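You operate a simulated robot arm through the tools that you are given. There is no shell and no other tool. Be economical: measure what you need, move in short steps, check, and stop when the job is done.

Carry out the task below with a simulated robot arm. There is one attempt and no reset: what you move stays moved.

## Task
Wipe the blue stirrer's plate, set the beaker on it, drop in the short bar and run it at 3.
Fine: beaker on the middle of the plate; sponge back where it lay; the bar spins in step.

Only the result counts: the job must be done as asked and must still hold three seconds after the hand-in. Knocking over, shifting, dropping, spilling or breaking anything else fails it.

## Robot
A 7-joint arm with a two-finger parallel gripper, fixed in place. Base frame: the origin is at the foot of the arm, x ahead of it, y to its left, z up; the work surface is at about z = 0. Lengths are in m, angles in degrees, forces in N, time in s.
With the tool pointing down near the work surface it reaches from about 0.22 to 0.58 m from the base axis. Its first joint turns from -66.0 to 66.0 degrees. Payload 2.5 kg.
The TCP is the grasp point between the finger pads, 0.023 m short of the fingertips. In the tool frame z runs along the fingers and y along their closing line. Largest opening 0.094 m; finger width 0.038, thickness 0.01; the body of the gripper, 0.054 by 0.096 m, starts 0.039 m behind the TCP.
Orientation is that of the tool frame in the base frame, as a unit quaternion [x, y, z, w]. With the fingers straight down and closing along the base's y, the tool's x points along the base's -x, its y along +y and its z along -z.

## Interface
- The arm moves only by the tool step_arm. Its arguments are lists of equal length, an entry for each row: "xyz": the shift along the tool's x, y, z in units of 50 mm (1.0 is 50 mm), a list of three; "angular": the turn, a rotation vector about the tool's x, y, z in units of 8 degrees (1.0 is 8 degrees), a list of three; "gripper": the gripper command, from -1 (fully open) to 1 (shut), values between in proportion. In form: {"xyz": [[dx, dy, dz], ...], "angular": [[ax, ay, az], ...], "gripper": [gripper, ...]}. A call has 1 to 10 rows; each row shifts and turns the commanded pose from where the row before left it, along the tool's axes as they then stand. A call with a number of a shift or a turn outside -1 to 1 is refused whole. Each row takes 0.2 s and may step no farther than 0.05 m and 8.6 degrees from the row before; otherwise, or with a gripper value out of range, the whole call is refused. A pose out of reach is approached as far as the arm can. The call stops where the force on the tool passes 70 N (or 10 N more than at its start, if that is more) or the arm is blocked; 0.2 s more then pass. The fingers move at their own pace (about 0.108 m/s each) and stop on an object; they squeeze with about 42 N. The grip force told is the motor's: it shows also when the fingers shut on nothing. Time passes only in rows, and 0.2 s behind the last, so rows that do not move let the fingers close. It gives the time, the measured TCP pose, the force on the tool (base axes), the opening and the grip force at its end, in the units of the frame above (readings bear some noise), and new pictures: "show" is both (left out), scene, wrist or none.
- Cameras (640 x 400 px; columns grow to the right, rows downward): "scene" is fixed at [0.1133, -0.4027, 0.5471]; the picture's right is [0.88, -0.48, 0.00], its down [-0.27, -0.49, -0.83] and it looks along [0.40, 0.73, -0.55] (base axes); focal length 302 px, centre (320, 200). "wrist" rides on the gripper at [-0.039, 0, -0.044] in the tool frame; the picture's right is [0.00, -1.00, 0.00], its down [0.97, 0.00, -0.24] and it looks along [0.24, 0.00, 0.97] (tool axes); focal length 218 px, centre (320, 200). There is no depth. A picture from a camera that has moved, and an enlarged one, comes with that camera's place and axes in the base frame and with its lens.
- enlarge(camera, box): a new picture of the part [left, top, right, bottom] of that camera's present view, enlarged. The clock stands still meanwhile.
- hand_in(): hands the job in; it is judged then, once.

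Work in short steps. Places have to be worked out from the pictures, the camera data and where the tool is seen: move nearer, look again, correct. Check each grasp and each placing, and mend what went wrong. You have 120 turns and 150 pictures in all, those below and enlarged ones among them. Open the gripper and draw the arm clear of the work before you hand the job in, unless the task says otherwise; then end with one line.

The tools are called after "Emit:" by a JSON object that holds its "api" and its "payload". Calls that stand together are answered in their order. step_arm: Moves the arm, as the interface text tells. Its arguments: {"type":"object","properties":{"xyz":{"type":"array"},"angular":{"type":"array"},"gripper":{"type":"array"},"show":{"type":"string","enum":["both","scene","wrist","none"]}},"required":["xyz","angular","gripper"]} The other tools are called the same way: enlarge (camera, box) takes an enlarged picture of a part of a camera's view; hand_in () hands the job in.

At the start:

```text
clock: 0.0
tcp_pos: [0.3263, 0.1917, 0.3612]
tool_rot: [-0.001, 1.0, 0.001, 0.0]
force: [0.2, -0.1, -0.7]
opening: 0.0939
grasp_force: 0.0
```

scene: 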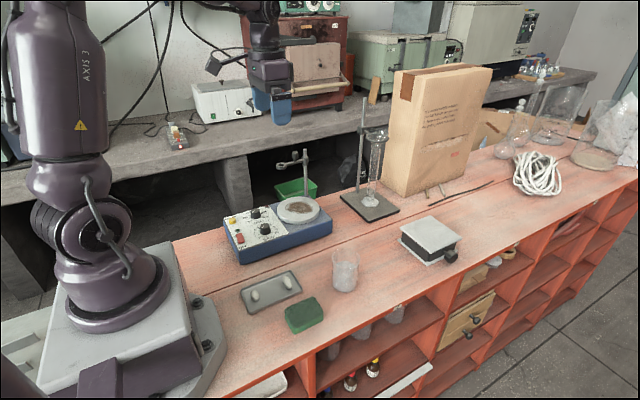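
wrist: 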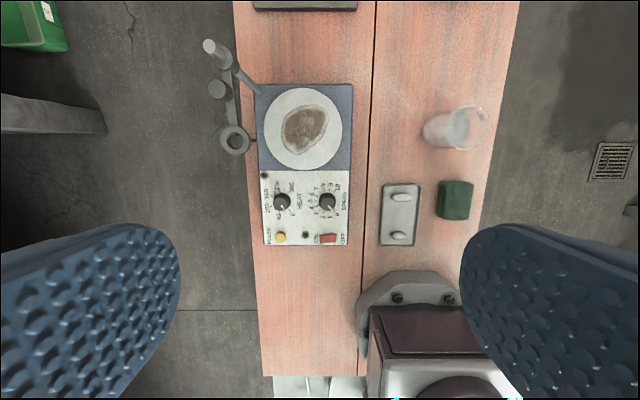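

I start by looking closely at the stirrer, the tray with bars, the sponge and the beaker.

Emit:
{"api": "enlarge", "payload": {"camera": "scene", "box": [210, 180, 410, 340]}}

Emit:
{"api": "enlarge", "payload": {"camera": "wrist", "box": [200, 30, 520, 260]}}

```text
2.50 times, centred on (310, 260) of scene
camera zoom: at [0.1133, -0.4027, 0.5471], right [0.88, -0.48, 0.0], down [-0.27, -0.49, -0.83], along [0.4, 0.73, -0.55], focal length 755 px, centre (345, 50)
```

zoom: 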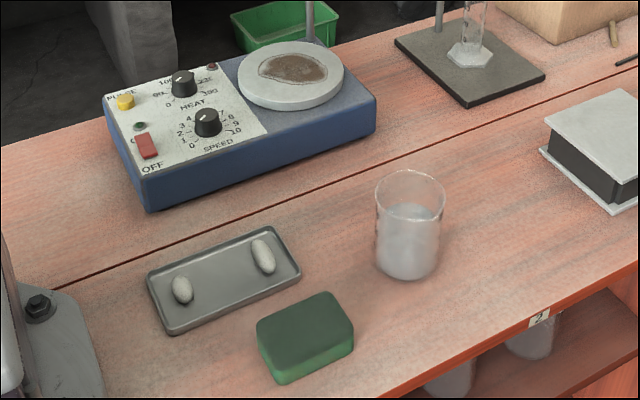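

```text
1.74 times, centred on (360, 145) of wrist
camera zoom: at [0.3659, 0.1935, 0.4075], right [0.0, -1.0, 0.0], down [-0.97, 0.0, 0.24], along [-0.24, 0.0, -0.97], focal length 380 px, centre (250, 296)
```

zoom: 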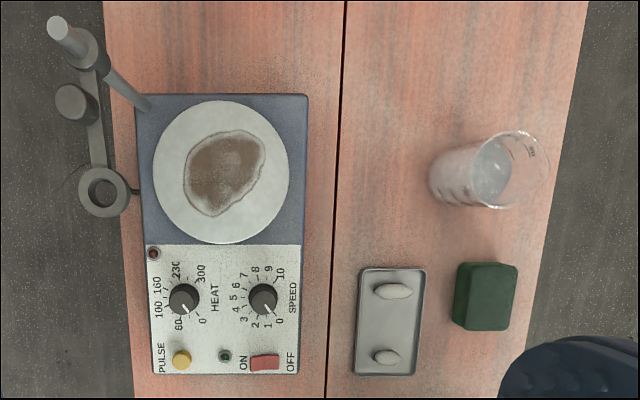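

The plate is at about (0.39, 0.22, 0.067), the sponge at about (0.27, -0.05) and the beaker at about (0.39, -0.02). I go above the sponge for a closer look.

Emit:
{"api": "step_arm", "payload": {"xyz": [[0.187, -0.807, 0.5], [0.187, -0.807, 0.5], [0.187, -0.807, 0.5], [0.187, -0.807, 0.5], [0.187, -0.807, 0.5], [0.187, -0.807, 0.5], [0, 0, 0]], "angular": [[0, 0, 0], [0, 0, 0], [0, 0, 0], [0, 0, 0], [0, 0, 0], [0, 0, 0], [0, 0, 0]], "gripper": [-1, -1, -1, -1, -1, -1, -1]}}

Emit:
{"api": "enlarge", "payload": {"camera": "scene", "box": [220, 195, 300, 245]}}

```text
clock: 1.6
tcp_pos: [0.2706, -0.0481, 0.2134]
tool_rot: [0.001, 1.0, -0.001, 0.0]
force: [0.3, -0.1, -0.2]
opening: 0.094
grasp_force: 0.0
camera wrist: at [0.3103, -0.047, 0.2592], right [0.0, -1.0, 0.0], down [-0.97, 0.0, 0.24], along [-0.24, 0.0, -0.97], focal length 218 px, centre (320, 200)
```

scene: 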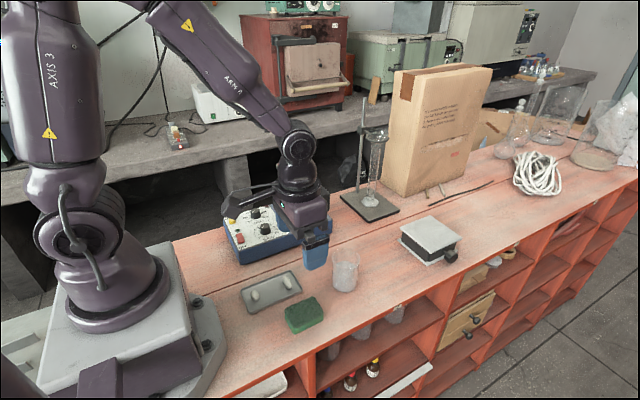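
wrist: 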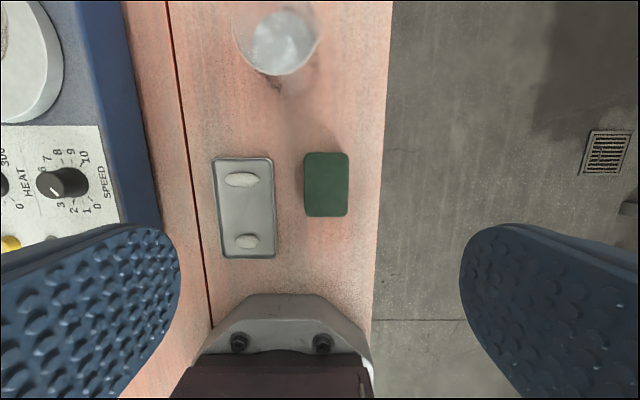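

```text
8.00 times, centred on (260, 220) of scene
camera zoom: at [0.1133, -0.4027, 0.5471], right [0.88, -0.48, 0.0], down [-0.27, -0.49, -0.83], along [0.4, 0.73, -0.55], focal length 2415 px, centre (800, 40)
```

zoom: 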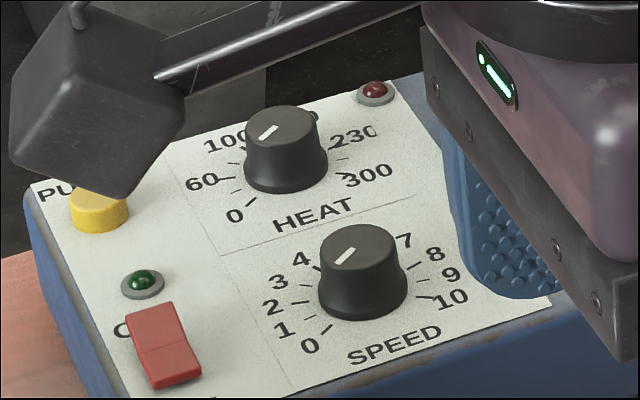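

The sponge centre works out at (0.2686, -0.0545), 48 mm across y. I narrow the gripper to about 70 mm, to clear the tray, and descend over it.

Emit:
{"api": "step_arm", "payload": {"xyz": [[0.04, -0.128, 0], [0, 0, 0.8], [0, 0, 0.8], [0, 0, 0.8], [0, 0, 0.6], [0, 0, 0]], "angular": [[0, 0, 0], [0, 0, 0], [0, 0, 0], [0, 0, 0], [0, 0, 0], [0, 0, 0]], "gripper": [-0.49, -0.49, -0.49, -0.49, -0.49, -0.49]}}

Emit:
{"api": "enlarge", "payload": {"camera": "scene", "box": [230, 250, 390, 350]}}

```text
clock: 3.0
tcp_pos: [0.2695, -0.0572, 0.0623]
tool_rot: [-0.001, 1.0, 0.0, 0.0]
force: [-0.1, 0.5, 0.4]
opening: 0.07
grasp_force: 0.0
camera wrist: at [0.3089, -0.056, 0.1082], right [0.0, -1.0, 0.0], down [-0.97, 0.0, 0.24], along [-0.24, 0.0, -0.97], focal length 218 px, centre (320, 200)
```

scene: 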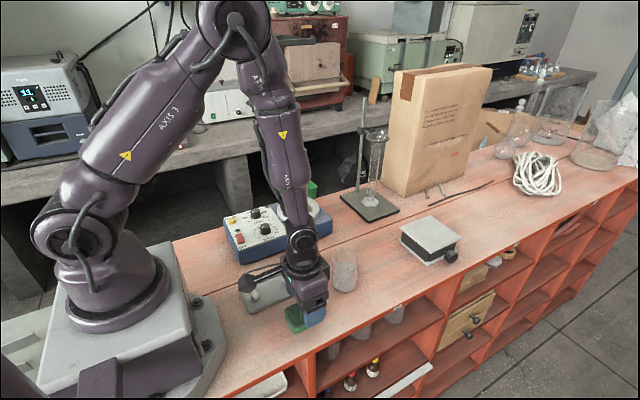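
wrist: 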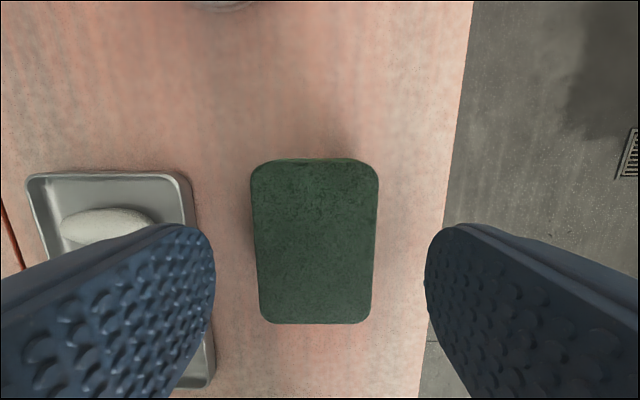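

```text
4.00 times, centred on (310, 300) of scene
camera zoom: at [0.1134, -0.4027, 0.5471], right [0.88, -0.48, 0.0], down [-0.27, -0.49, -0.83], along [0.4, 0.73, -0.55], focal length 1207 px, centre (360, -200)
```

zoom: 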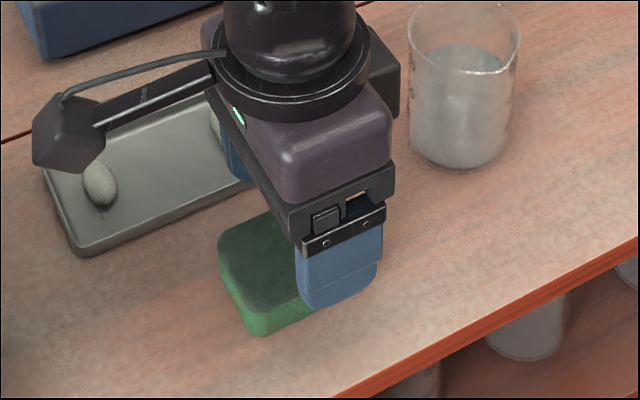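

The fingers straddle the sponge within 2 mm of centred. I shift +2 mm in y, descend to a TCP height of 0.033 and close.

Emit:
{"api": "step_arm", "payload": {"xyz": [[0, 0.04, 0.3], [0, 0, 0.29], [0, 0, 0], [0, 0, 0], [0, 0, 0], [0, 0, 0]], "angular": [[0, 0, 0], [0, 0, 0], [0, 0, 0], [0, 0, 0], [0, 0, 0], [0, 0, 0]], "gripper": [-0.49, -0.49, -0.49, 0.2, 0.2, 0.2], "show": "wrist"}}

```text
clock: 4.4
tcp_pos: [0.2684, -0.0539, 0.0318]
tool_rot: [0.001, 1.0, 0.0, 0.0]
force: [0.4, 0.2, 0.5]
opening: 0.0451
grasp_force: 42.2
camera wrist: at [0.3088, -0.0532, 0.0783], right [0.0, -1.0, 0.0], down [-0.97, 0.0, 0.24], along [-0.24, 0.0, -0.97], focal length 218 px, centre (320, 200)
```

wrist: 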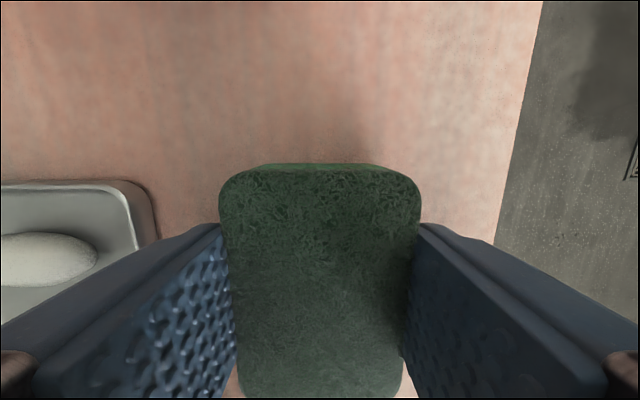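

The sponge is gripped (45 mm, 42 N) at TCP (0.2685, -0.0538, 0.032). I lift it and turn the tool -90° about its z: the closing line will then lie along x, and the arm stays clear of the clamp ring beside the plate.

Emit:
{"api": "step_arm", "payload": {"xyz": [[0, 0, -0.4], [0, 0, -0.8], [0, 0, -1], [0, 0, -1], [0, 0, 0], [0, 0, 0], [0, 0, 0], [0, 0, 0], [0, 0, 0], [0, 0, 0]], "angular": [[0, 0, 0], [0, 0, 0], [0, 0, 0], [0, 0, 0], [0, 0, -1], [0, 0, -1], [0, 0, -1], [0, 0, -1], [0, 0, -1], [0, 0, -1]], "gripper": [0.2, 0.2, 0.2, 0.2, 0.2, 0.2, 0.2, 0.2, 0.2, 0.2], "show": "none"}}

Emit:
{"api": "step_arm", "payload": {"xyz": [[0, 0, 0], [0, 0, 0], [0, 0, 0], [0, 0, 0], [0, 0, 0], [0, 0, 0], [0, 0, 0]], "angular": [[0, 0, -1], [0, 0, -1], [0, 0, -1], [0, 0, -1], [0, 0, -1], [0, 0, -0.25], [0, 0, 0]], "gripper": [0.2, 0.2, 0.2, 0.2, 0.2, 0.2, 0.2]}}

```text
clock: 6.6
tcp_pos: [0.2678, -0.0532, 0.1925]
tool_rot: [-0.408, 0.913, 0.0, 0.0]
force: [-0.4, 0.2, -0.3]
opening: 0.045
grasp_force: 42.0
```

```text
clock: 8.2
tcp_pos: [0.2686, -0.0524, 0.1914]
tool_rot: [0.708, -0.706, 0.001, 0.001]
force: [-1.4, 0.5, 0.0]
opening: 0.0451
grasp_force: 42.1
camera wrist: at [0.269, -0.0134, 0.2376], right [1.0, 0.0, 0.0], down [0.0, -0.97, 0.24], along [0.0, -0.24, -0.97], focal length 218 px, centre (320, 200)
```

scene: 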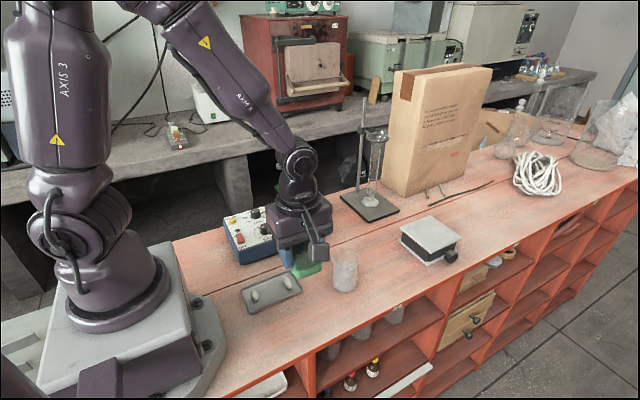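
wrist: 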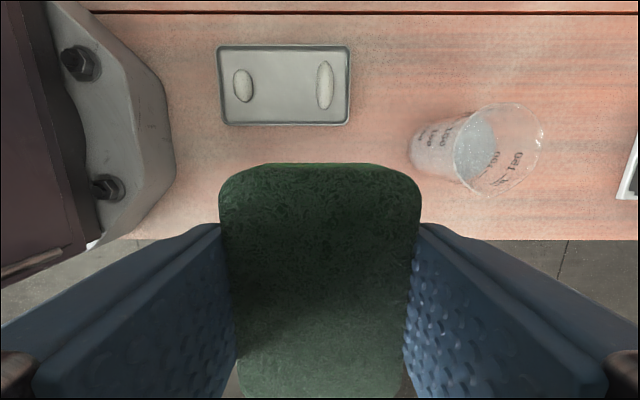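

Orientation is as planned, with the sponge held. I travel to just short of the plate, at about (0.391, 0.19, 0.18), and look at the clearance to the clamp.

Emit:
{"api": "step_arm", "payload": {"xyz": [[-0.808, -0.408, 0], [-0.808, -0.408, 0], [-0.808, -0.408, 0], [-0.808, -0.408, 0], [-0.808, -0.408, 0], [-0.808, -0.408, 0], [0, 0, 0]], "angular": [[0, 0, 0], [0, 0, 0], [0, 0, 0], [0, 0, 0], [0, 0, 0], [0, 0, 0], [0, 0, 0]], "gripper": [0.2, 0.2, 0.2, 0.2, 0.2, 0.2, 0.2]}}

Emit:
{"api": "enlarge", "payload": {"camera": "scene", "box": [220, 130, 380, 230]}}

```text
clock: 9.8
tcp_pos: [0.3911, 0.1869, 0.1937]
tool_rot: [0.707, -0.707, 0.0, 0.0]
force: [-0.2, 0.4, -0.4]
opening: 0.0449
grasp_force: 42.3
camera wrist: at [0.3931, 0.227, 0.2392], right [1.0, 0.0, 0.0], down [0.0, -0.97, 0.24], along [0.0, -0.24, -0.97], focal length 218 px, centre (320, 200)
```

scene: 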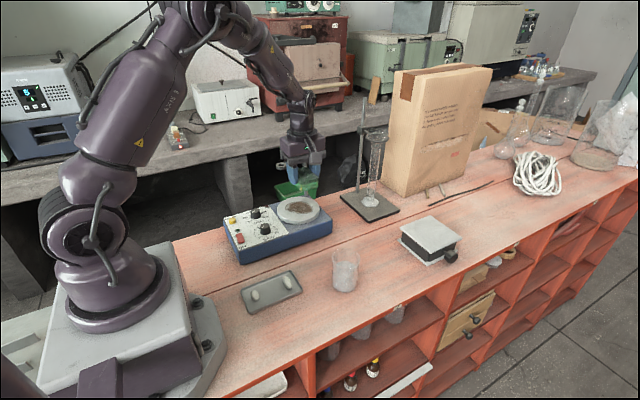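
wrist: 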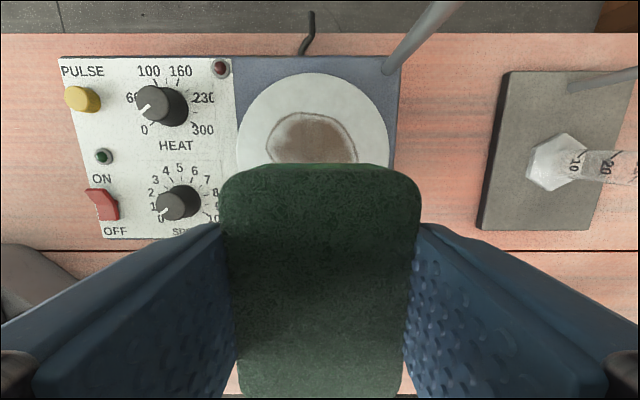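

```text
4.00 times, centred on (300, 180) of scene
camera zoom: at [0.1134, -0.4026, 0.5471], right [0.88, -0.48, 0.0], down [-0.27, -0.49, -0.83], along [0.4, 0.73, -0.55], focal length 1207 px, centre (400, 280)
```

zoom: 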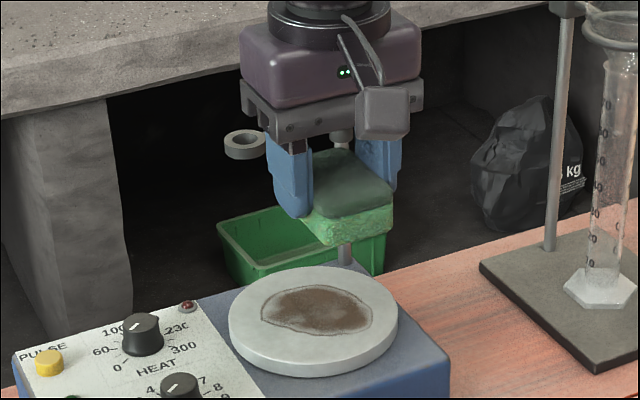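

The stain spans x 0.355–0.424, y 0.18–0.25, and the clamp ring is behind at y ≥ 0.264, so I have clearance. I move to (0.389, 0.208) and lower to just above contact.

Emit:
{"api": "step_arm", "payload": {"xyz": [[-0.42, 0.04, 0], [0, 0, 0.9], [0, 0, 0.8], [0, 0, 0.1], [0, 0, 0]], "angular": [[0, 0, 0], [0, 0, 0], [0, 0, 0], [0, 0, 0], [0, 0, 0]], "gripper": [0.2, 0.2, 0.2, 0.2, 0.2], "show": "scene"}}

Emit:
{"api": "enlarge", "payload": {"camera": "scene", "box": [220, 130, 380, 230]}}

```text
clock: 11.0
tcp_pos: [0.3893, 0.2073, 0.1025]
tool_rot: [-0.707, 0.707, 0.0, 0.0]
force: [-0.2, -0.1, -0.6]
opening: 0.045
grasp_force: 42.0
```

scene: 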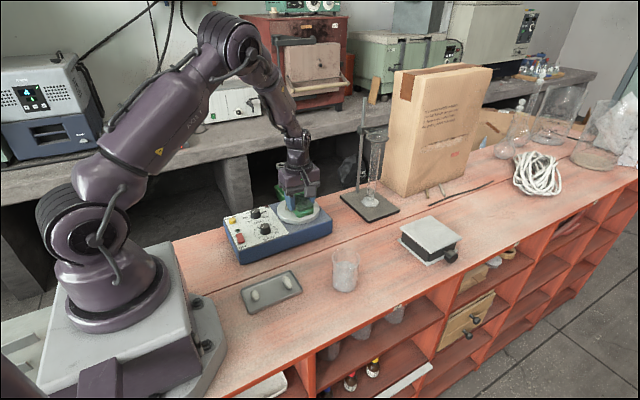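

```text
4.00 times, centred on (300, 180) of scene
camera zoom: at [0.1133, -0.4027, 0.5471], right [0.88, -0.48, 0.0], down [-0.27, -0.49, -0.83], along [0.4, 0.73, -0.55], focal length 1207 px, centre (400, 280)
```

zoom: 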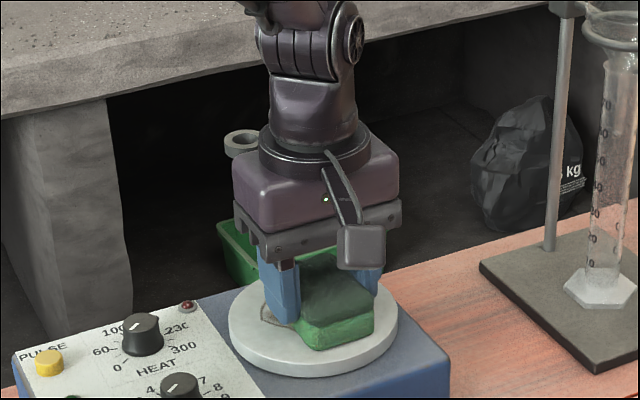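

No contact force yet. I lower in small steps to find contact.

Emit:
{"api": "step_arm", "payload": {"xyz": [[0, 0, 0.04], [0, 0, 0.04], [0, 0, 0]], "angular": [[0, 0, 0], [0, 0, 0], [0, 0, 0]], "gripper": [0.2, 0.2, 0.2], "show": "none"}}

```text
clock: 11.8
tcp_pos: [0.39, 0.2088, 0.1002]
tool_rot: [-0.707, 0.707, -0.001, 0.002]
force: [-6.5, -8.0, 41.1]
opening: 0.045
grasp_force: 42.7
```

Contact at 41 N is firmer than needed, so I back off 1.5 mm.

Emit:
{"api": "step_arm", "payload": {"xyz": [[0, 0, -0.03], [0, 0, 0]], "angular": [[0, 0, 0], [0, 0, 0]], "gripper": [0.2, 0.2], "show": "none"}}

```text
clock: 12.4
tcp_pos: [0.3911, 0.2105, 0.1004]
tool_rot: [0.707, -0.707, 0.001, -0.003]
force: [4.9, -0.9, 25.7]
opening: 0.045
grasp_force: 41.9
```

25 N is a fair pressure; I ease off another 0.5 mm and sweep along x.

Emit:
{"api": "step_arm", "payload": {"xyz": [[0, 0.23, -0.01], [0, 0.23, 0], [0, 0.23, 0], [0, -0.28, 0], [0, -0.28, 0], [0, -0.28, 0], [0, -0.28, 0], [0, -0.28, 0], [0, 0, 0]], "angular": [[0, 0, 0], [0, 0, 0], [0, 0, 0], [0, 0, 0], [0, 0, 0], [0, 0, 0], [0, 0, 0], [0, 0, 0], [0, 0, 0]], "gripper": [0.2, 0.2, 0.2, 0.2, 0.2, 0.2, 0.2, 0.2, 0.2], "show": "both"}}

Emit:
{"api": "enlarge", "payload": {"camera": "scene", "box": [220, 130, 380, 230]}}

```text
clock: 14.4
tcp_pos: [0.4266, 0.2089, 0.1004]
tool_rot: [-0.706, 0.708, -0.002, 0.001]
force: [-2.4, 1.2, 4.8]
opening: 0.0451
grasp_force: 42.3
camera wrist: at [0.4273, 0.2488, 0.1462], right [1.0, 0.0, 0.0], down [0.0, -0.97, 0.24], along [0.0, -0.24, -0.97], focal length 218 px, centre (320, 200)
```

scene: 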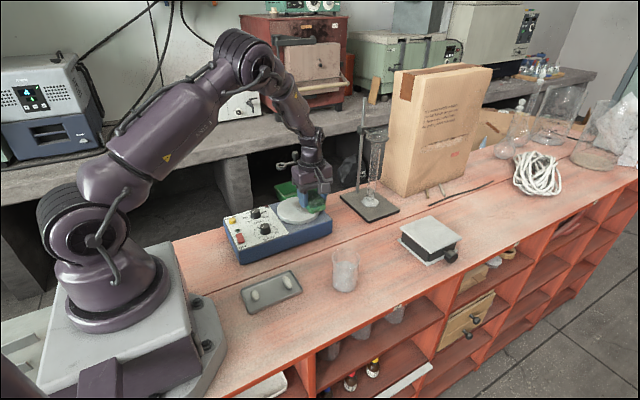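
wrist: 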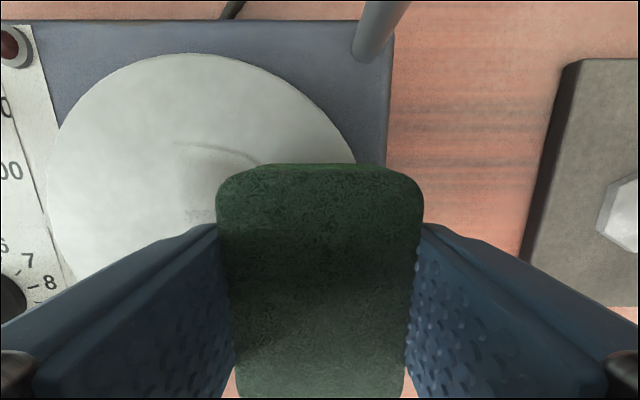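

```text
4.00 times, centred on (300, 180) of scene
camera zoom: at [0.1133, -0.4027, 0.5471], right [0.88, -0.48, 0.0], down [-0.27, -0.49, -0.83], along [0.4, 0.73, -0.55], focal length 1207 px, centre (400, 280)
```

zoom: 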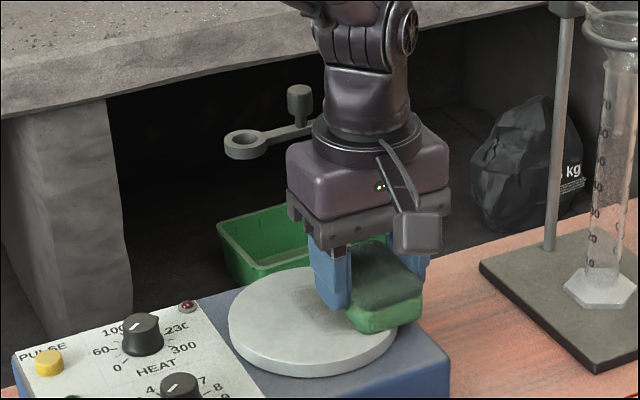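

One pass removed most of the stain; a trace remains at the far side (larger y). I shift +14 mm in y and sweep back, then make a pass at slightly smaller y.

Emit:
{"api": "step_arm", "payload": {"xyz": [[-0.28, 0, 0.01], [0, 0.28, 0], [0, 0.28, 0], [0, 0.28, 0], [0, 0.28, 0], [0, 0.28, 0], [0.3, 0, 0], [0.24, 0, 0], [0, 0, 0]], "angular": [[0, 0, 0], [0, 0, 0], [0, 0, 0], [0, 0, 0], [0, 0, 0], [0, 0, 0], [0, 0, 0], [0, 0, 0], [0, 0, 0]], "gripper": [0.2, 0.2, 0.2, 0.2, 0.2, 0.2, 0.2, 0.2, 0.2], "show": "none"}}

Emit:
{"api": "step_arm", "payload": {"xyz": [[0, -0.28, 0], [0, -0.28, 0], [0, -0.28, 0], [0, -0.28, 0], [0, -0.28, 0], [0, 0.3, 0], [0, 0.4, -0.4], [0, 0, -0.8], [0.8, 0, -0.3], [0, 0, 0]], "angular": [[0, 0, 0], [0, 0, 0], [0, 0, 0], [0, 0, 0], [0, 0, 0], [0, 0, 0], [0, 0, 0], [0, 0, 0], [0, 0, 0], [0, 0, 0]], "gripper": [0.2, 0.2, 0.2, 0.2, 0.2, 0.2, 0.2, 0.2, 0.2, 0.2], "show": "both"}}

Emit:
{"api": "enlarge", "payload": {"camera": "scene", "box": [220, 130, 380, 230]}}

```text
clock: 15.4
tcp_pos: [0.3972, 0.221, 0.1004]
tool_rot: [-0.695, 0.718, -0.006, 0.013]
force: [3.2, 0.4, -0.6]
opening: 0.0448
grasp_force: 41.8
stopped in row 5: the force on the tool passed its limit (the readings are from after the stop); the commanded pose is now the measured one
```

```text
clock: 17.6
tcp_pos: [0.427, 0.1784, 0.1781]
tool_rot: [-0.695, 0.718, -0.006, 0.012]
force: [-0.5, 0.4, -0.5]
opening: 0.045
grasp_force: 42.1
camera wrist: at [0.4285, 0.2179, 0.2245], right [1.0, -0.03, 0.02], down [-0.04, -0.97, 0.23], along [0.02, -0.23, -0.97], focal length 218 px, centre (320, 200)
```

scene: 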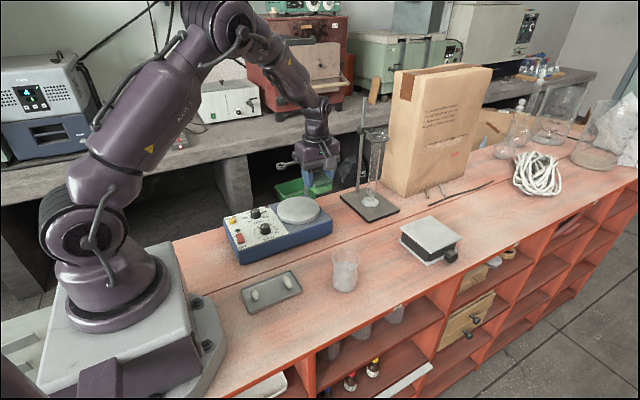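
wrist: 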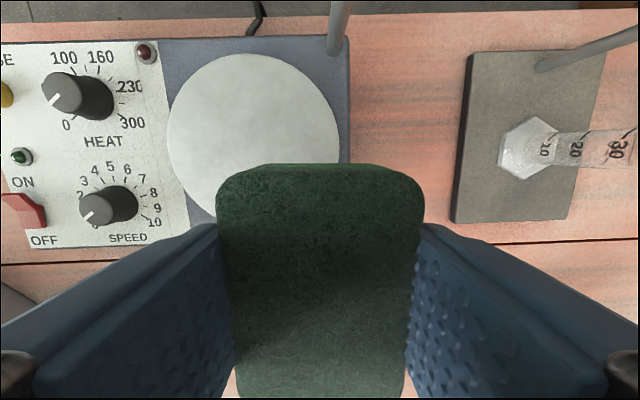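

```text
4.00 times, centred on (300, 180) of scene
camera zoom: at [0.1133, -0.4027, 0.5471], right [0.88, -0.48, 0.0], down [-0.27, -0.49, -0.83], along [0.4, 0.73, -0.55], focal length 1207 px, centre (400, 280)
```

zoom: 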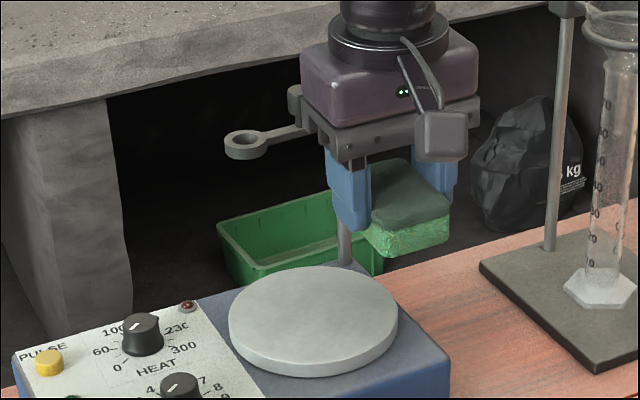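

The sweep was stopped by the force limit, and the tool is now tilted by about 2°. The plate is clean, though, and the stirrer and clamp look unmoved. I correct the orientation and carry the sponge back over its old place.

Emit:
{"api": "step_arm", "payload": {"xyz": [[0, 0, 0], [0.773, 0.528, 0], [0.773, 0.528, 0], [0.773, 0.528, 0], [0.773, 0.528, 0], [0.773, 0.528, 0], [0.773, 0.528, 0], [0, 0, 0]], "angular": [[-0.182, 0.061, -0.233], [0, 0, 0], [0, 0, 0], [0, 0, 0], [0, 0, 0], [0, 0, 0], [0, 0, 0], [0, 0, 0]], "gripper": [0.2, 0.2, 0.2, 0.2, 0.2, 0.2, 0.2, 0.2], "show": "scene"}}

Emit:
{"api": "enlarge", "payload": {"camera": "scene", "box": [210, 130, 370, 230]}}

```text
clock: 19.4
tcp_pos: [0.268, -0.0519, 0.1778]
tool_rot: [-0.707, 0.707, 0.0, 0.0]
force: [-0.4, 0.5, 0.8]
opening: 0.0448
grasp_force: 42.7
```

scene: 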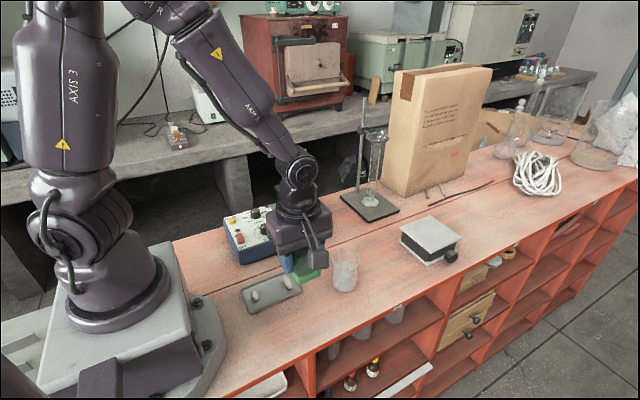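

```text
4.00 times, centred on (290, 180) of scene
camera zoom: at [0.1133, -0.4027, 0.5471], right [0.88, -0.48, 0.0], down [-0.27, -0.49, -0.83], along [0.4, 0.73, -0.55], focal length 1207 px, centre (440, 280)
```

zoom: 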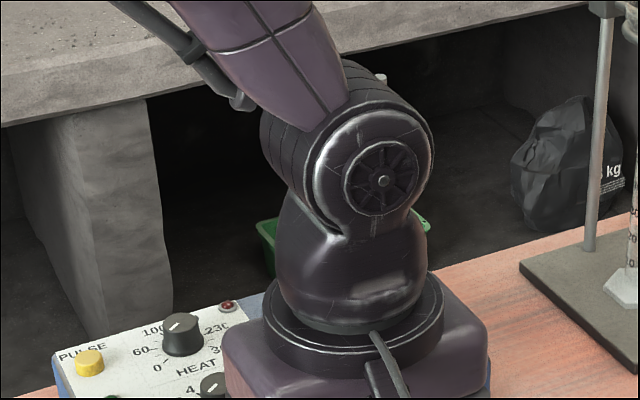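

Now I turn back +90° before lowering.

Emit:
{"api": "step_arm", "payload": {"xyz": [[0, 0, 0], [0, 0, 0], [0, 0, 0], [0, 0, 0], [0, 0, 0], [0, 0, 0], [0, 0, 0], [0, 0, 0], [0, 0, 0], [0, 0, 0]], "angular": [[0, 0, 1], [0, 0, 1], [0, 0, 1], [0, 0, 1], [0, 0, 1], [0, 0, 1], [0, 0, 1], [0, 0, 1], [0, 0, 1], [0, 0, 1]], "gripper": [0.2, 0.2, 0.2, 0.2, 0.2, 0.2, 0.2, 0.2, 0.2, 0.2], "show": "none"}}

Emit:
{"api": "step_arm", "payload": {"xyz": [[0, 0, 0], [0, 0, 0], [0, -0.025, 0.5], [0, 0, 0.9], [0, 0, 0.9], [0, 0, 0]], "angular": [[0, 0, 1], [0, 0, 0.25], [0, 0, 0], [0, 0, 0], [0, 0, 0], [0, 0, 0]], "gripper": [0.2, 0.2, 0.2, 0.2, 0.2, 0.2]}}

Emit:
{"api": "enlarge", "payload": {"camera": "scene", "box": [230, 250, 390, 350]}}

```text
clock: 21.6
tcp_pos: [0.2692, -0.0515, 0.1767]
tool_rot: [-0.085, 0.996, -0.001, 0.0]
force: [-0.1, -0.7, 0.0]
opening: 0.0449
grasp_force: 41.8
```

```text
clock: 23.0
tcp_pos: [0.2708, -0.054, 0.0615]
tool_rot: [0.001, 1.0, 0.0, 0.0]
force: [-0.7, -0.1, -0.5]
opening: 0.0452
grasp_force: 42.1
camera wrist: at [0.3095, -0.0532, 0.1079], right [0.0, -1.0, 0.0], down [-0.97, 0.0, 0.24], along [-0.24, 0.0, -0.97], focal length 218 px, centre (320, 200)
```

scene: 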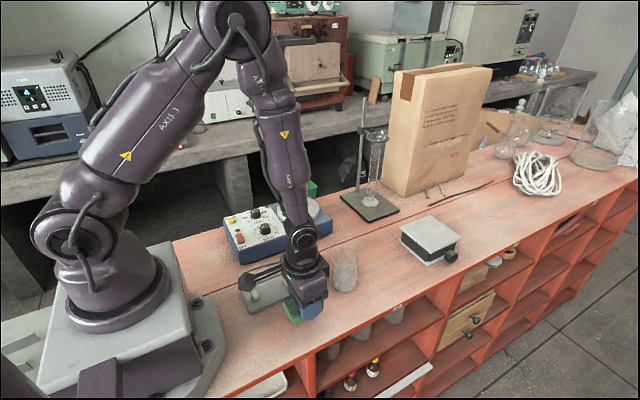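
wrist: 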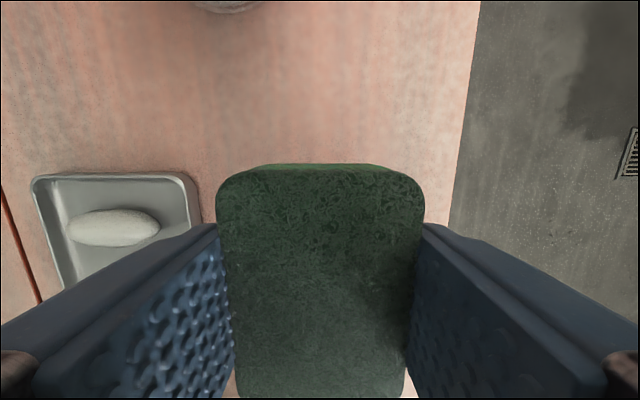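

```text
4.00 times, centred on (310, 300) of scene
camera zoom: at [0.1134, -0.4027, 0.5471], right [0.88, -0.48, 0.0], down [-0.27, -0.49, -0.83], along [0.4, 0.73, -0.55], focal length 1207 px, centre (360, -200)
```

zoom: 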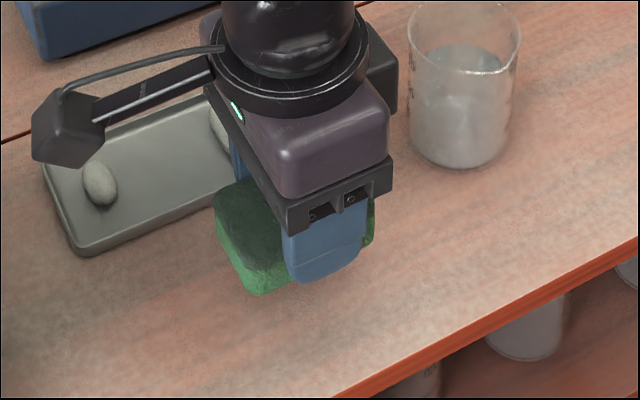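

The tray appears at the same place as in the picture taken at grasp time, so position matches. I lower to z 0.032 and check the force before release.

Emit:
{"api": "step_arm", "payload": {"xyz": [[0, 0, 0.3], [0, 0, 0.23], [0, 0, 0.04], [0, 0, 0]], "angular": [[0, 0, 0], [0, 0, 0], [0, 0, 0], [0, 0, 0]], "gripper": [0.2, 0.2, 0.2, 0.2], "show": "wrist"}}

```text
clock: 24.0
tcp_pos: [0.2697, -0.0542, 0.0336]
tool_rot: [0.0, 1.0, 0.0, 0.0]
force: [0.1, -0.2, 0.6]
opening: 0.0449
grasp_force: 41.6
camera wrist: at [0.3089, -0.0535, 0.0794], right [0.0, -1.0, 0.0], down [-0.97, 0.0, 0.24], along [-0.24, 0.0, -0.97], focal length 218 px, centre (320, 200)
```

wrist: 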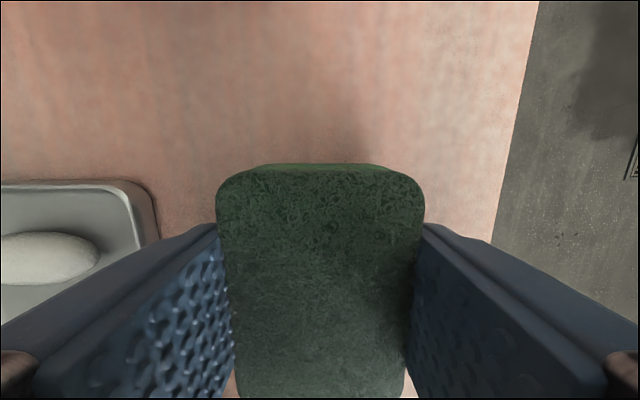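

The place matches the grasp picture. I lower 1 mm more, open to 70 mm, and rise.

Emit:
{"api": "step_arm", "payload": {"xyz": [[0, 0, 0.02], [0, 0, 0], [0, 0, 0], [0, 0, 0], [0, 0, -0.6], [0, 0, -1], [0, 0, -1], [0, 0, -1], [0, 0, 0]], "angular": [[0, 0, 0], [0, 0, 0], [0, 0, 0], [0, 0, 0], [0, 0, 0], [0, 0, 0], [0, 0, 0], [0, 0, 0], [0, 0, 0]], "gripper": [0.2, 0.2, -0.49, -0.49, -0.49, -0.49, -0.49, -0.49, -0.49]}}

Emit:
{"api": "enlarge", "payload": {"camera": "scene", "box": [210, 180, 410, 340]}}

```text
clock: 26.0
tcp_pos: [0.2683, -0.0512, 0.2118]
tool_rot: [0.0, 1.0, 0.0, -0.001]
force: [0.6, 0.7, -0.6]
opening: 0.07
grasp_force: 0.1
camera wrist: at [0.3077, -0.0517, 0.2576], right [0.0, -1.0, 0.0], down [-0.97, 0.0, 0.24], along [-0.24, 0.0, -0.97], focal length 218 px, centre (320, 200)
```

scene: 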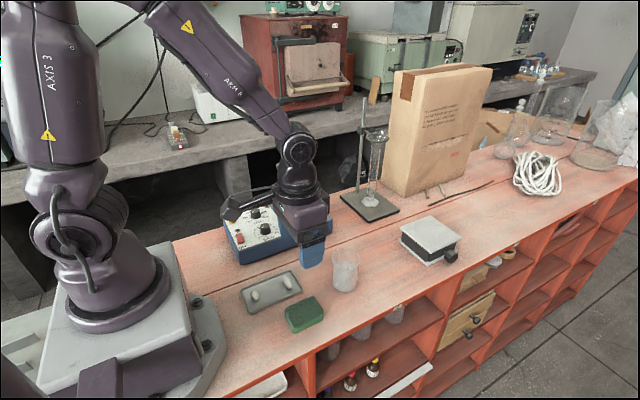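
wrist: 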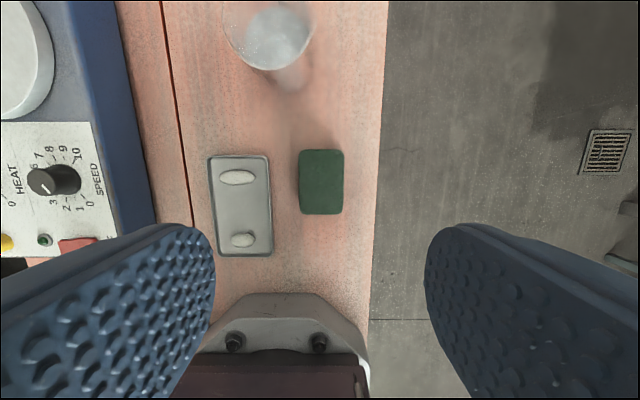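

```text
2.50 times, centred on (310, 260) of scene
camera zoom: at [0.1133, -0.4027, 0.5471], right [0.88, -0.48, 0.0], down [-0.27, -0.49, -0.83], along [0.4, 0.73, -0.55], focal length 755 px, centre (345, 50)
```

zoom: 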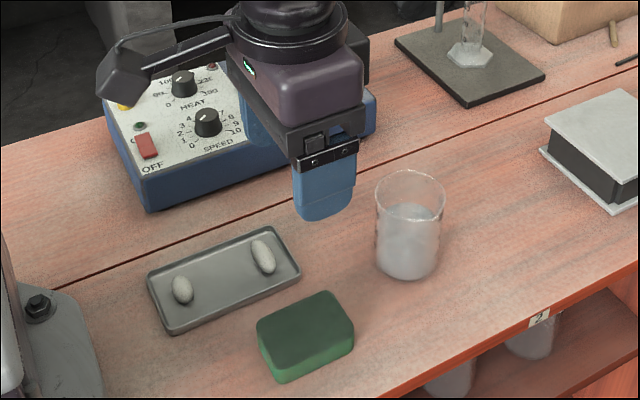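

The sponge is exactly back where it lay. Next I turn the tool -90° again and move over the beaker.

Emit:
{"api": "step_arm", "payload": {"xyz": [[0, 0, 0], [0, 0, 0], [0, 0, 0], [0, 0, 0], [0, 0, 0], [0, 0, 0], [0, 0, 0], [0, 0, 0], [0, 0, 0], [0, 0, 0]], "angular": [[0, 0, -1], [0, 0, -1], [0, 0, -1], [0, 0, -1], [0, 0, -1], [0, 0, -1], [0, 0, -1], [0, 0, -1], [0, 0, -1], [0, 0, -1]], "gripper": [-1, -1, -1, -1, -1, -1, -1, -1, -1, -1], "show": "none"}}

Emit:
{"api": "step_arm", "payload": {"xyz": [[0, 0, 0], [0, 0, 0], [-0.2, -0.8, 0], [-0.2, -0.8, 0], [-0.2, -0.8, 0], [0, 0, 0]], "angular": [[0, 0, -1], [0, 0, -0.25], [0, 0, 0], [0, 0, 0], [0, 0, 0], [0, 0, 0]], "gripper": [-1, -1, -1, -1, -1, -1]}}

```text
clock: 28.2
tcp_pos: [0.2715, -0.0535, 0.2121]
tool_rot: [-0.644, 0.765, 0.0, 0.0]
force: [-1.0, 0.8, 0.0]
opening: 0.0938
grasp_force: 0.2
```

```text
clock: 29.6
tcp_pos: [0.3927, -0.0229, 0.2127]
tool_rot: [-0.707, 0.708, 0.0, -0.001]
force: [-0.4, 0.1, -0.4]
opening: 0.0939
grasp_force: 0.0
camera wrist: at [0.3939, 0.0162, 0.2593], right [1.0, 0.0, 0.0], down [0.0, -0.97, 0.24], along [0.0, -0.24, -0.97], focal length 218 px, centre (320, 200)
```

scene: 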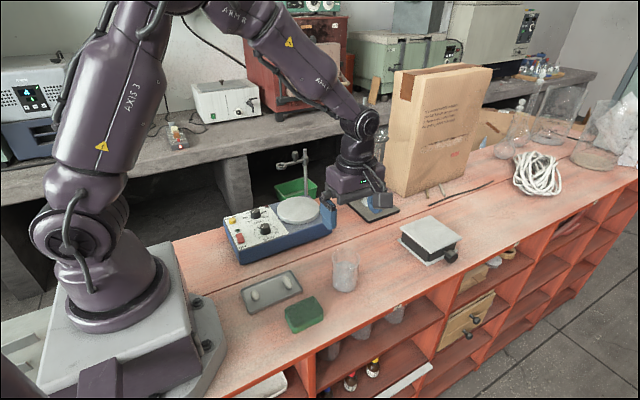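
wrist: 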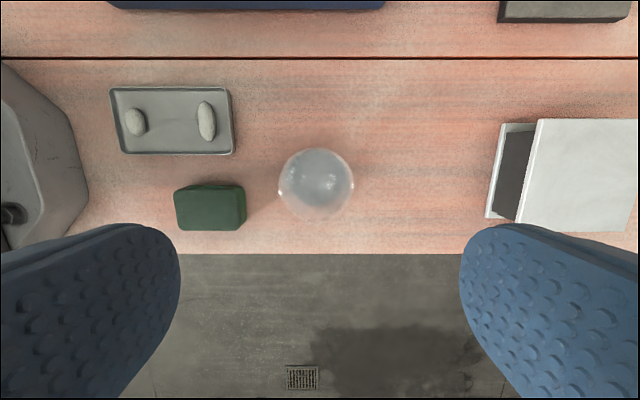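

Emit:
{"api": "enlarge", "payload": {"camera": "wrist", "box": [256, 130, 384, 230]}}

Emit:
{"api": "enlarge", "payload": {"camera": "scene", "box": [310, 230, 390, 310]}}

```text
4.00 times, centred on (320, 180) of wrist
camera zoom: at [0.3939, 0.0162, 0.2593], right [1.0, 0.0, 0.0], down [0.0, -0.97, 0.24], along [0.0, -0.24, -0.97], focal length 873 px, centre (320, 280)
```

zoom: 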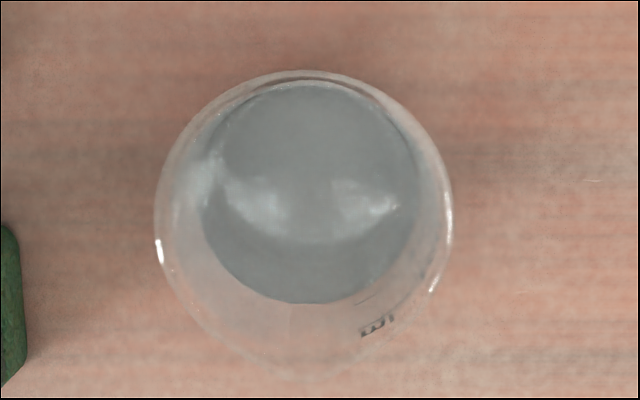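

```text
5.00 times, centred on (350, 270) of scene
camera zoom: at [0.1134, -0.4027, 0.5471], right [0.88, -0.48, 0.0], down [-0.27, -0.49, -0.83], along [0.4, 0.73, -0.55], focal length 1509 px, centre (170, -150)
```

zoom: 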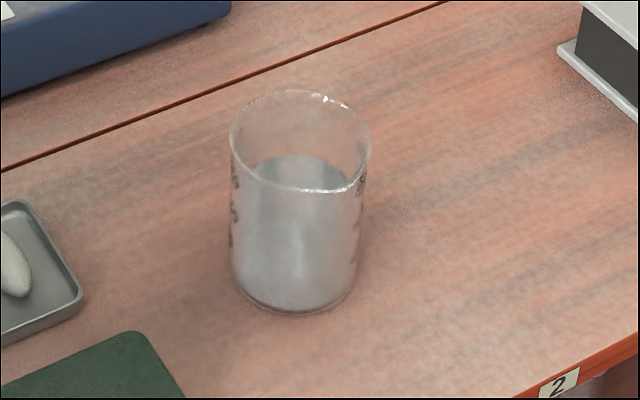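

The beaker is at about (0.390, -0.0165), its rim about 82 mm high and 62 mm wide. The camera housing on the tool's -x side probably hit the clamp ring earlier, so I will carry the beaker at a yaw of -65°. I centre, turn and lower to the rim.

Emit:
{"api": "step_arm", "payload": {"xyz": [[-0.132, 0.066, 0], [0, 0, 0], [0, 0, 0], [0, 0, 0], [0, 0, 0], [0, 0, 0.7], [0, 0, 0.7], [0, 0, 0.7], [0, 0, 0]], "angular": [[0, 0, 0], [0, 0, 1], [0, 0, 1], [0, 0, 1], [0, 0, 0.125], [0, 0, 0], [0, 0, 0], [0, 0, 0], [0, 0, 0]], "gripper": [-1, -1, -1, -1, -1, -1, -1, -1, -1]}}

Emit:
{"api": "enlarge", "payload": {"camera": "scene", "box": [230, 130, 390, 230]}}

```text
clock: 31.6
tcp_pos: [0.386, -0.0166, 0.1066]
tool_rot: [-0.537, 0.844, 0.0, 0.0]
force: [0.4, 0.4, -1.0]
opening: 0.0941
grasp_force: 0.1
camera wrist: at [0.4032, 0.0191, 0.1522], right [0.91, -0.42, 0.0], down [-0.41, -0.88, 0.24], along [-0.1, -0.22, -0.97], focal length 218 px, centre (320, 200)
```

scene: 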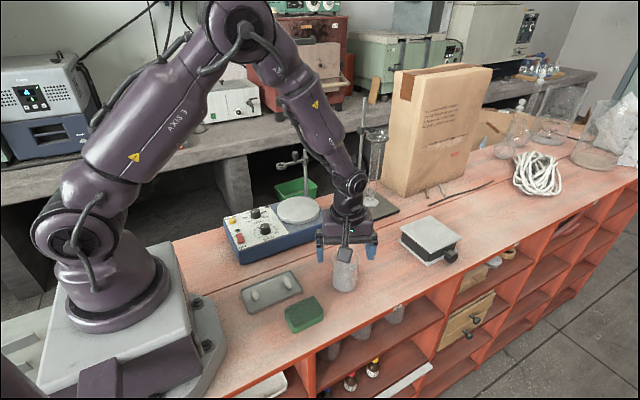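
wrist: 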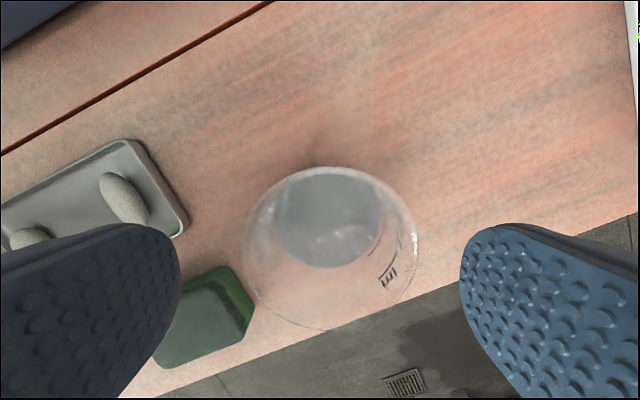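

```text
4.00 times, centred on (310, 180) of scene
camera zoom: at [0.1134, -0.4027, 0.5471], right [0.88, -0.48, 0.0], down [-0.27, -0.49, -0.83], along [0.4, 0.73, -0.55], focal length 1207 px, centre (360, 280)
```

zoom: 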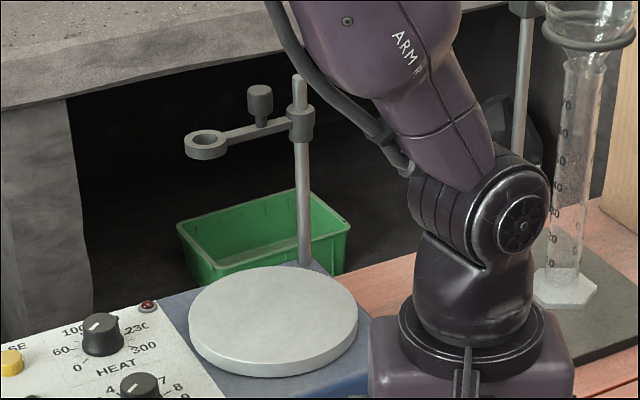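

The beaker rim is about 3.5 mm off in tool y and 4 mm in tool x. I correct, descend to z ≈ 0.055 and close.

Emit:
{"api": "step_arm", "payload": {"xyz": [[-0.08, -0.07, 0], [0, 0, 0.5], [0, 0, 0.53], [0, 0, 0], [0, 0, 0]], "angular": [[0, 0, 0], [0, 0, 0], [0, 0, 0], [0, 0, 0], [0, 0, 0]], "gripper": [-1, -1, -1, -1, -1], "show": "wrist"}}

Emit:
{"api": "enlarge", "payload": {"camera": "scene", "box": [280, 200, 420, 310]}}

```text
clock: 32.8
tcp_pos: [0.3915, -0.0133, 0.0542]
tool_rot: [-0.537, 0.843, 0.0, 0.0]
force: [0.0, 0.3, -0.2]
opening: 0.0939
grasp_force: 0.0
camera wrist: at [0.4091, 0.0224, 0.1001], right [0.91, -0.42, 0.0], down [-0.41, -0.88, 0.24], along [-0.1, -0.22, -0.97], focal length 218 px, centre (320, 200)
```

wrist: 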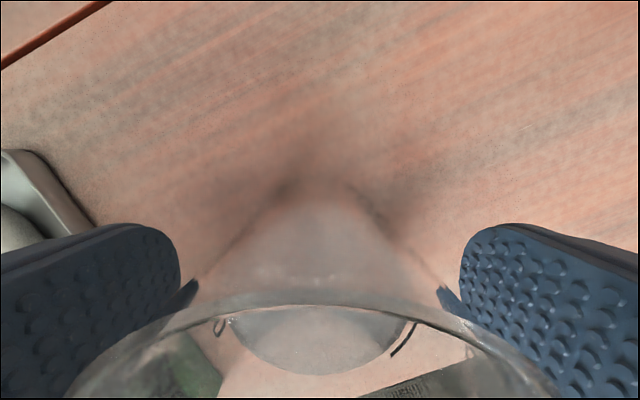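

```text
3.64 times, centred on (350, 255) of scene
camera zoom: at [0.1133, -0.4027, 0.5471], right [0.88, -0.48, 0.0], down [-0.27, -0.49, -0.83], along [0.4, 0.73, -0.55], focal length 1098 px, centre (211, 0)
```

zoom: 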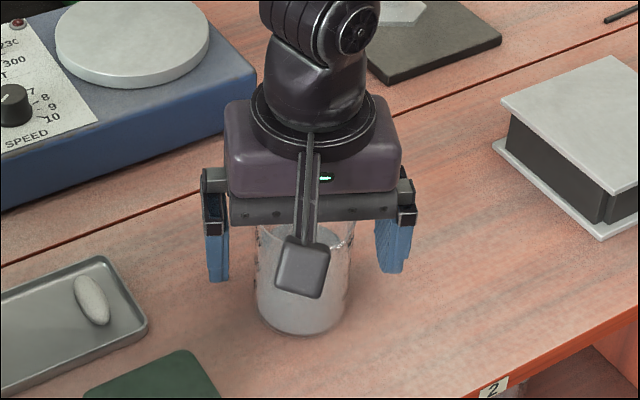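

Centred; I close on the beaker.

Emit:
{"api": "step_arm", "payload": {"xyz": [[0, 0, 0], [0, 0, 0], [0, 0, 0]], "angular": [[0, 0, 0], [0, 0, 0], [0, 0, 0]], "gripper": [-0.1, -0.1, -0.1], "show": "scene"}}

```text
clock: 33.6
tcp_pos: [0.3927, -0.0138, 0.0531]
tool_rot: [-0.538, 0.843, 0.0, 0.0]
force: [0.3, 0.9, 0.2]
opening: 0.0602
grasp_force: 41.9
```

scene: 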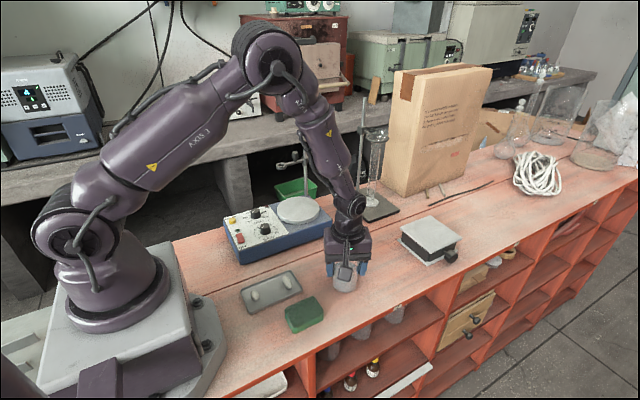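

Grip is 60.2 mm at 42 N. I lift gently to about 0.26.

Emit:
{"api": "step_arm", "payload": {"xyz": [[0, 0, -0.2], [0, 0, -0.4], [0, 0, -0.6], [0, 0, -0.7], [0, 0, -0.7], [0, 0, -0.6], [0, 0, -0.4], [0, 0, -0.3], [0, 0, -0.1], [0, 0, 0]], "angular": [[0, 0, 0], [0, 0, 0], [0, 0, 0], [0, 0, 0], [0, 0, 0], [0, 0, 0], [0, 0, 0], [0, 0, 0], [0, 0, 0], [0, 0, 0]], "gripper": [-0.1, -0.1, -0.1, -0.1, -0.1, -0.1, -0.1, -0.1, -0.1, -0.1], "show": "scene"}}

```text
clock: 35.8
tcp_pos: [0.3909, -0.015, 0.2563]
tool_rot: [-0.537, 0.844, 0.0, 0.001]
force: [-0.1, 0.0, -1.5]
opening: 0.0601
grasp_force: 41.7
```

scene: 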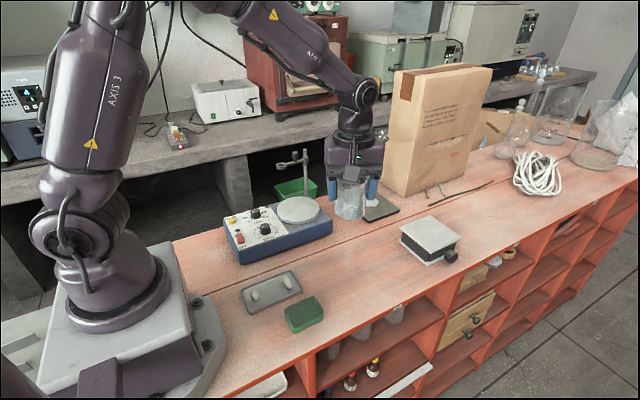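

Held and upright. I move it in +y to about y = 0.15, high up, and look at the plate and ring from the wrist.

Emit:
{"api": "step_arm", "payload": {"xyz": [[-0.272, 0.127, 0], [-0.453, 0.211, 0], [-0.544, 0.254, 0], [-0.544, 0.254, 0], [-0.544, 0.254, 0], [-0.363, 0.169, 0], [-0.272, 0.127, 0], [0, 0, 0]], "angular": [[0, 0, 0], [0, 0, 0], [0, 0, 0], [0, 0, 0], [0, 0, 0], [0, 0, 0], [0, 0, 0], [0, 0, 0]], "gripper": [-0.1, -0.1, -0.1, -0.1, -0.1, -0.1, -0.1, -0.1], "show": "both"}}

```text
clock: 37.6
tcp_pos: [0.3926, 0.1511, 0.2549]
tool_rot: [-0.537, 0.844, 0.002, 0.0]
force: [0.3, -0.3, -1.5]
opening: 0.06
grasp_force: 41.5
camera wrist: at [0.4093, 0.1868, 0.301], right [0.91, -0.42, 0.0], down [-0.41, -0.88, 0.24], along [-0.1, -0.22, -0.97], focal length 218 px, centre (320, 200)
```

scene: 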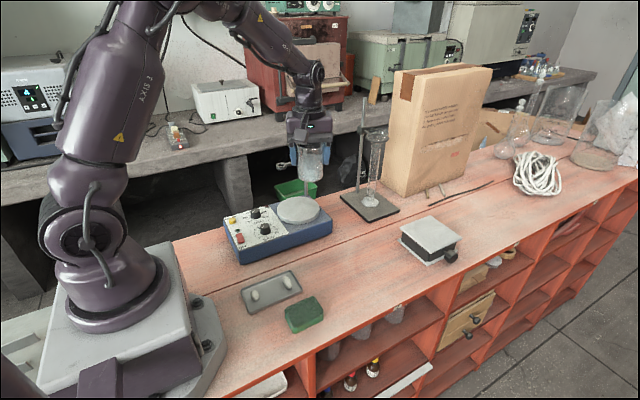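
wrist: 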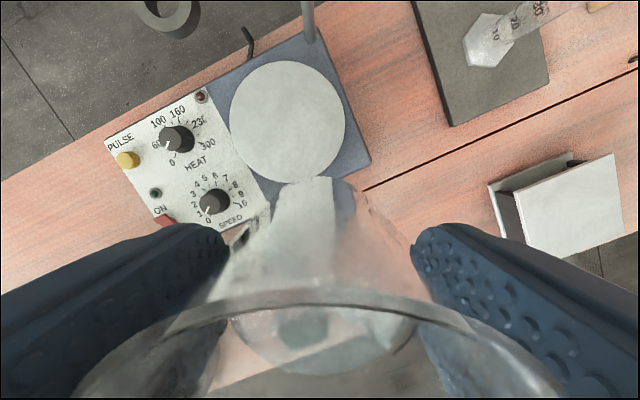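

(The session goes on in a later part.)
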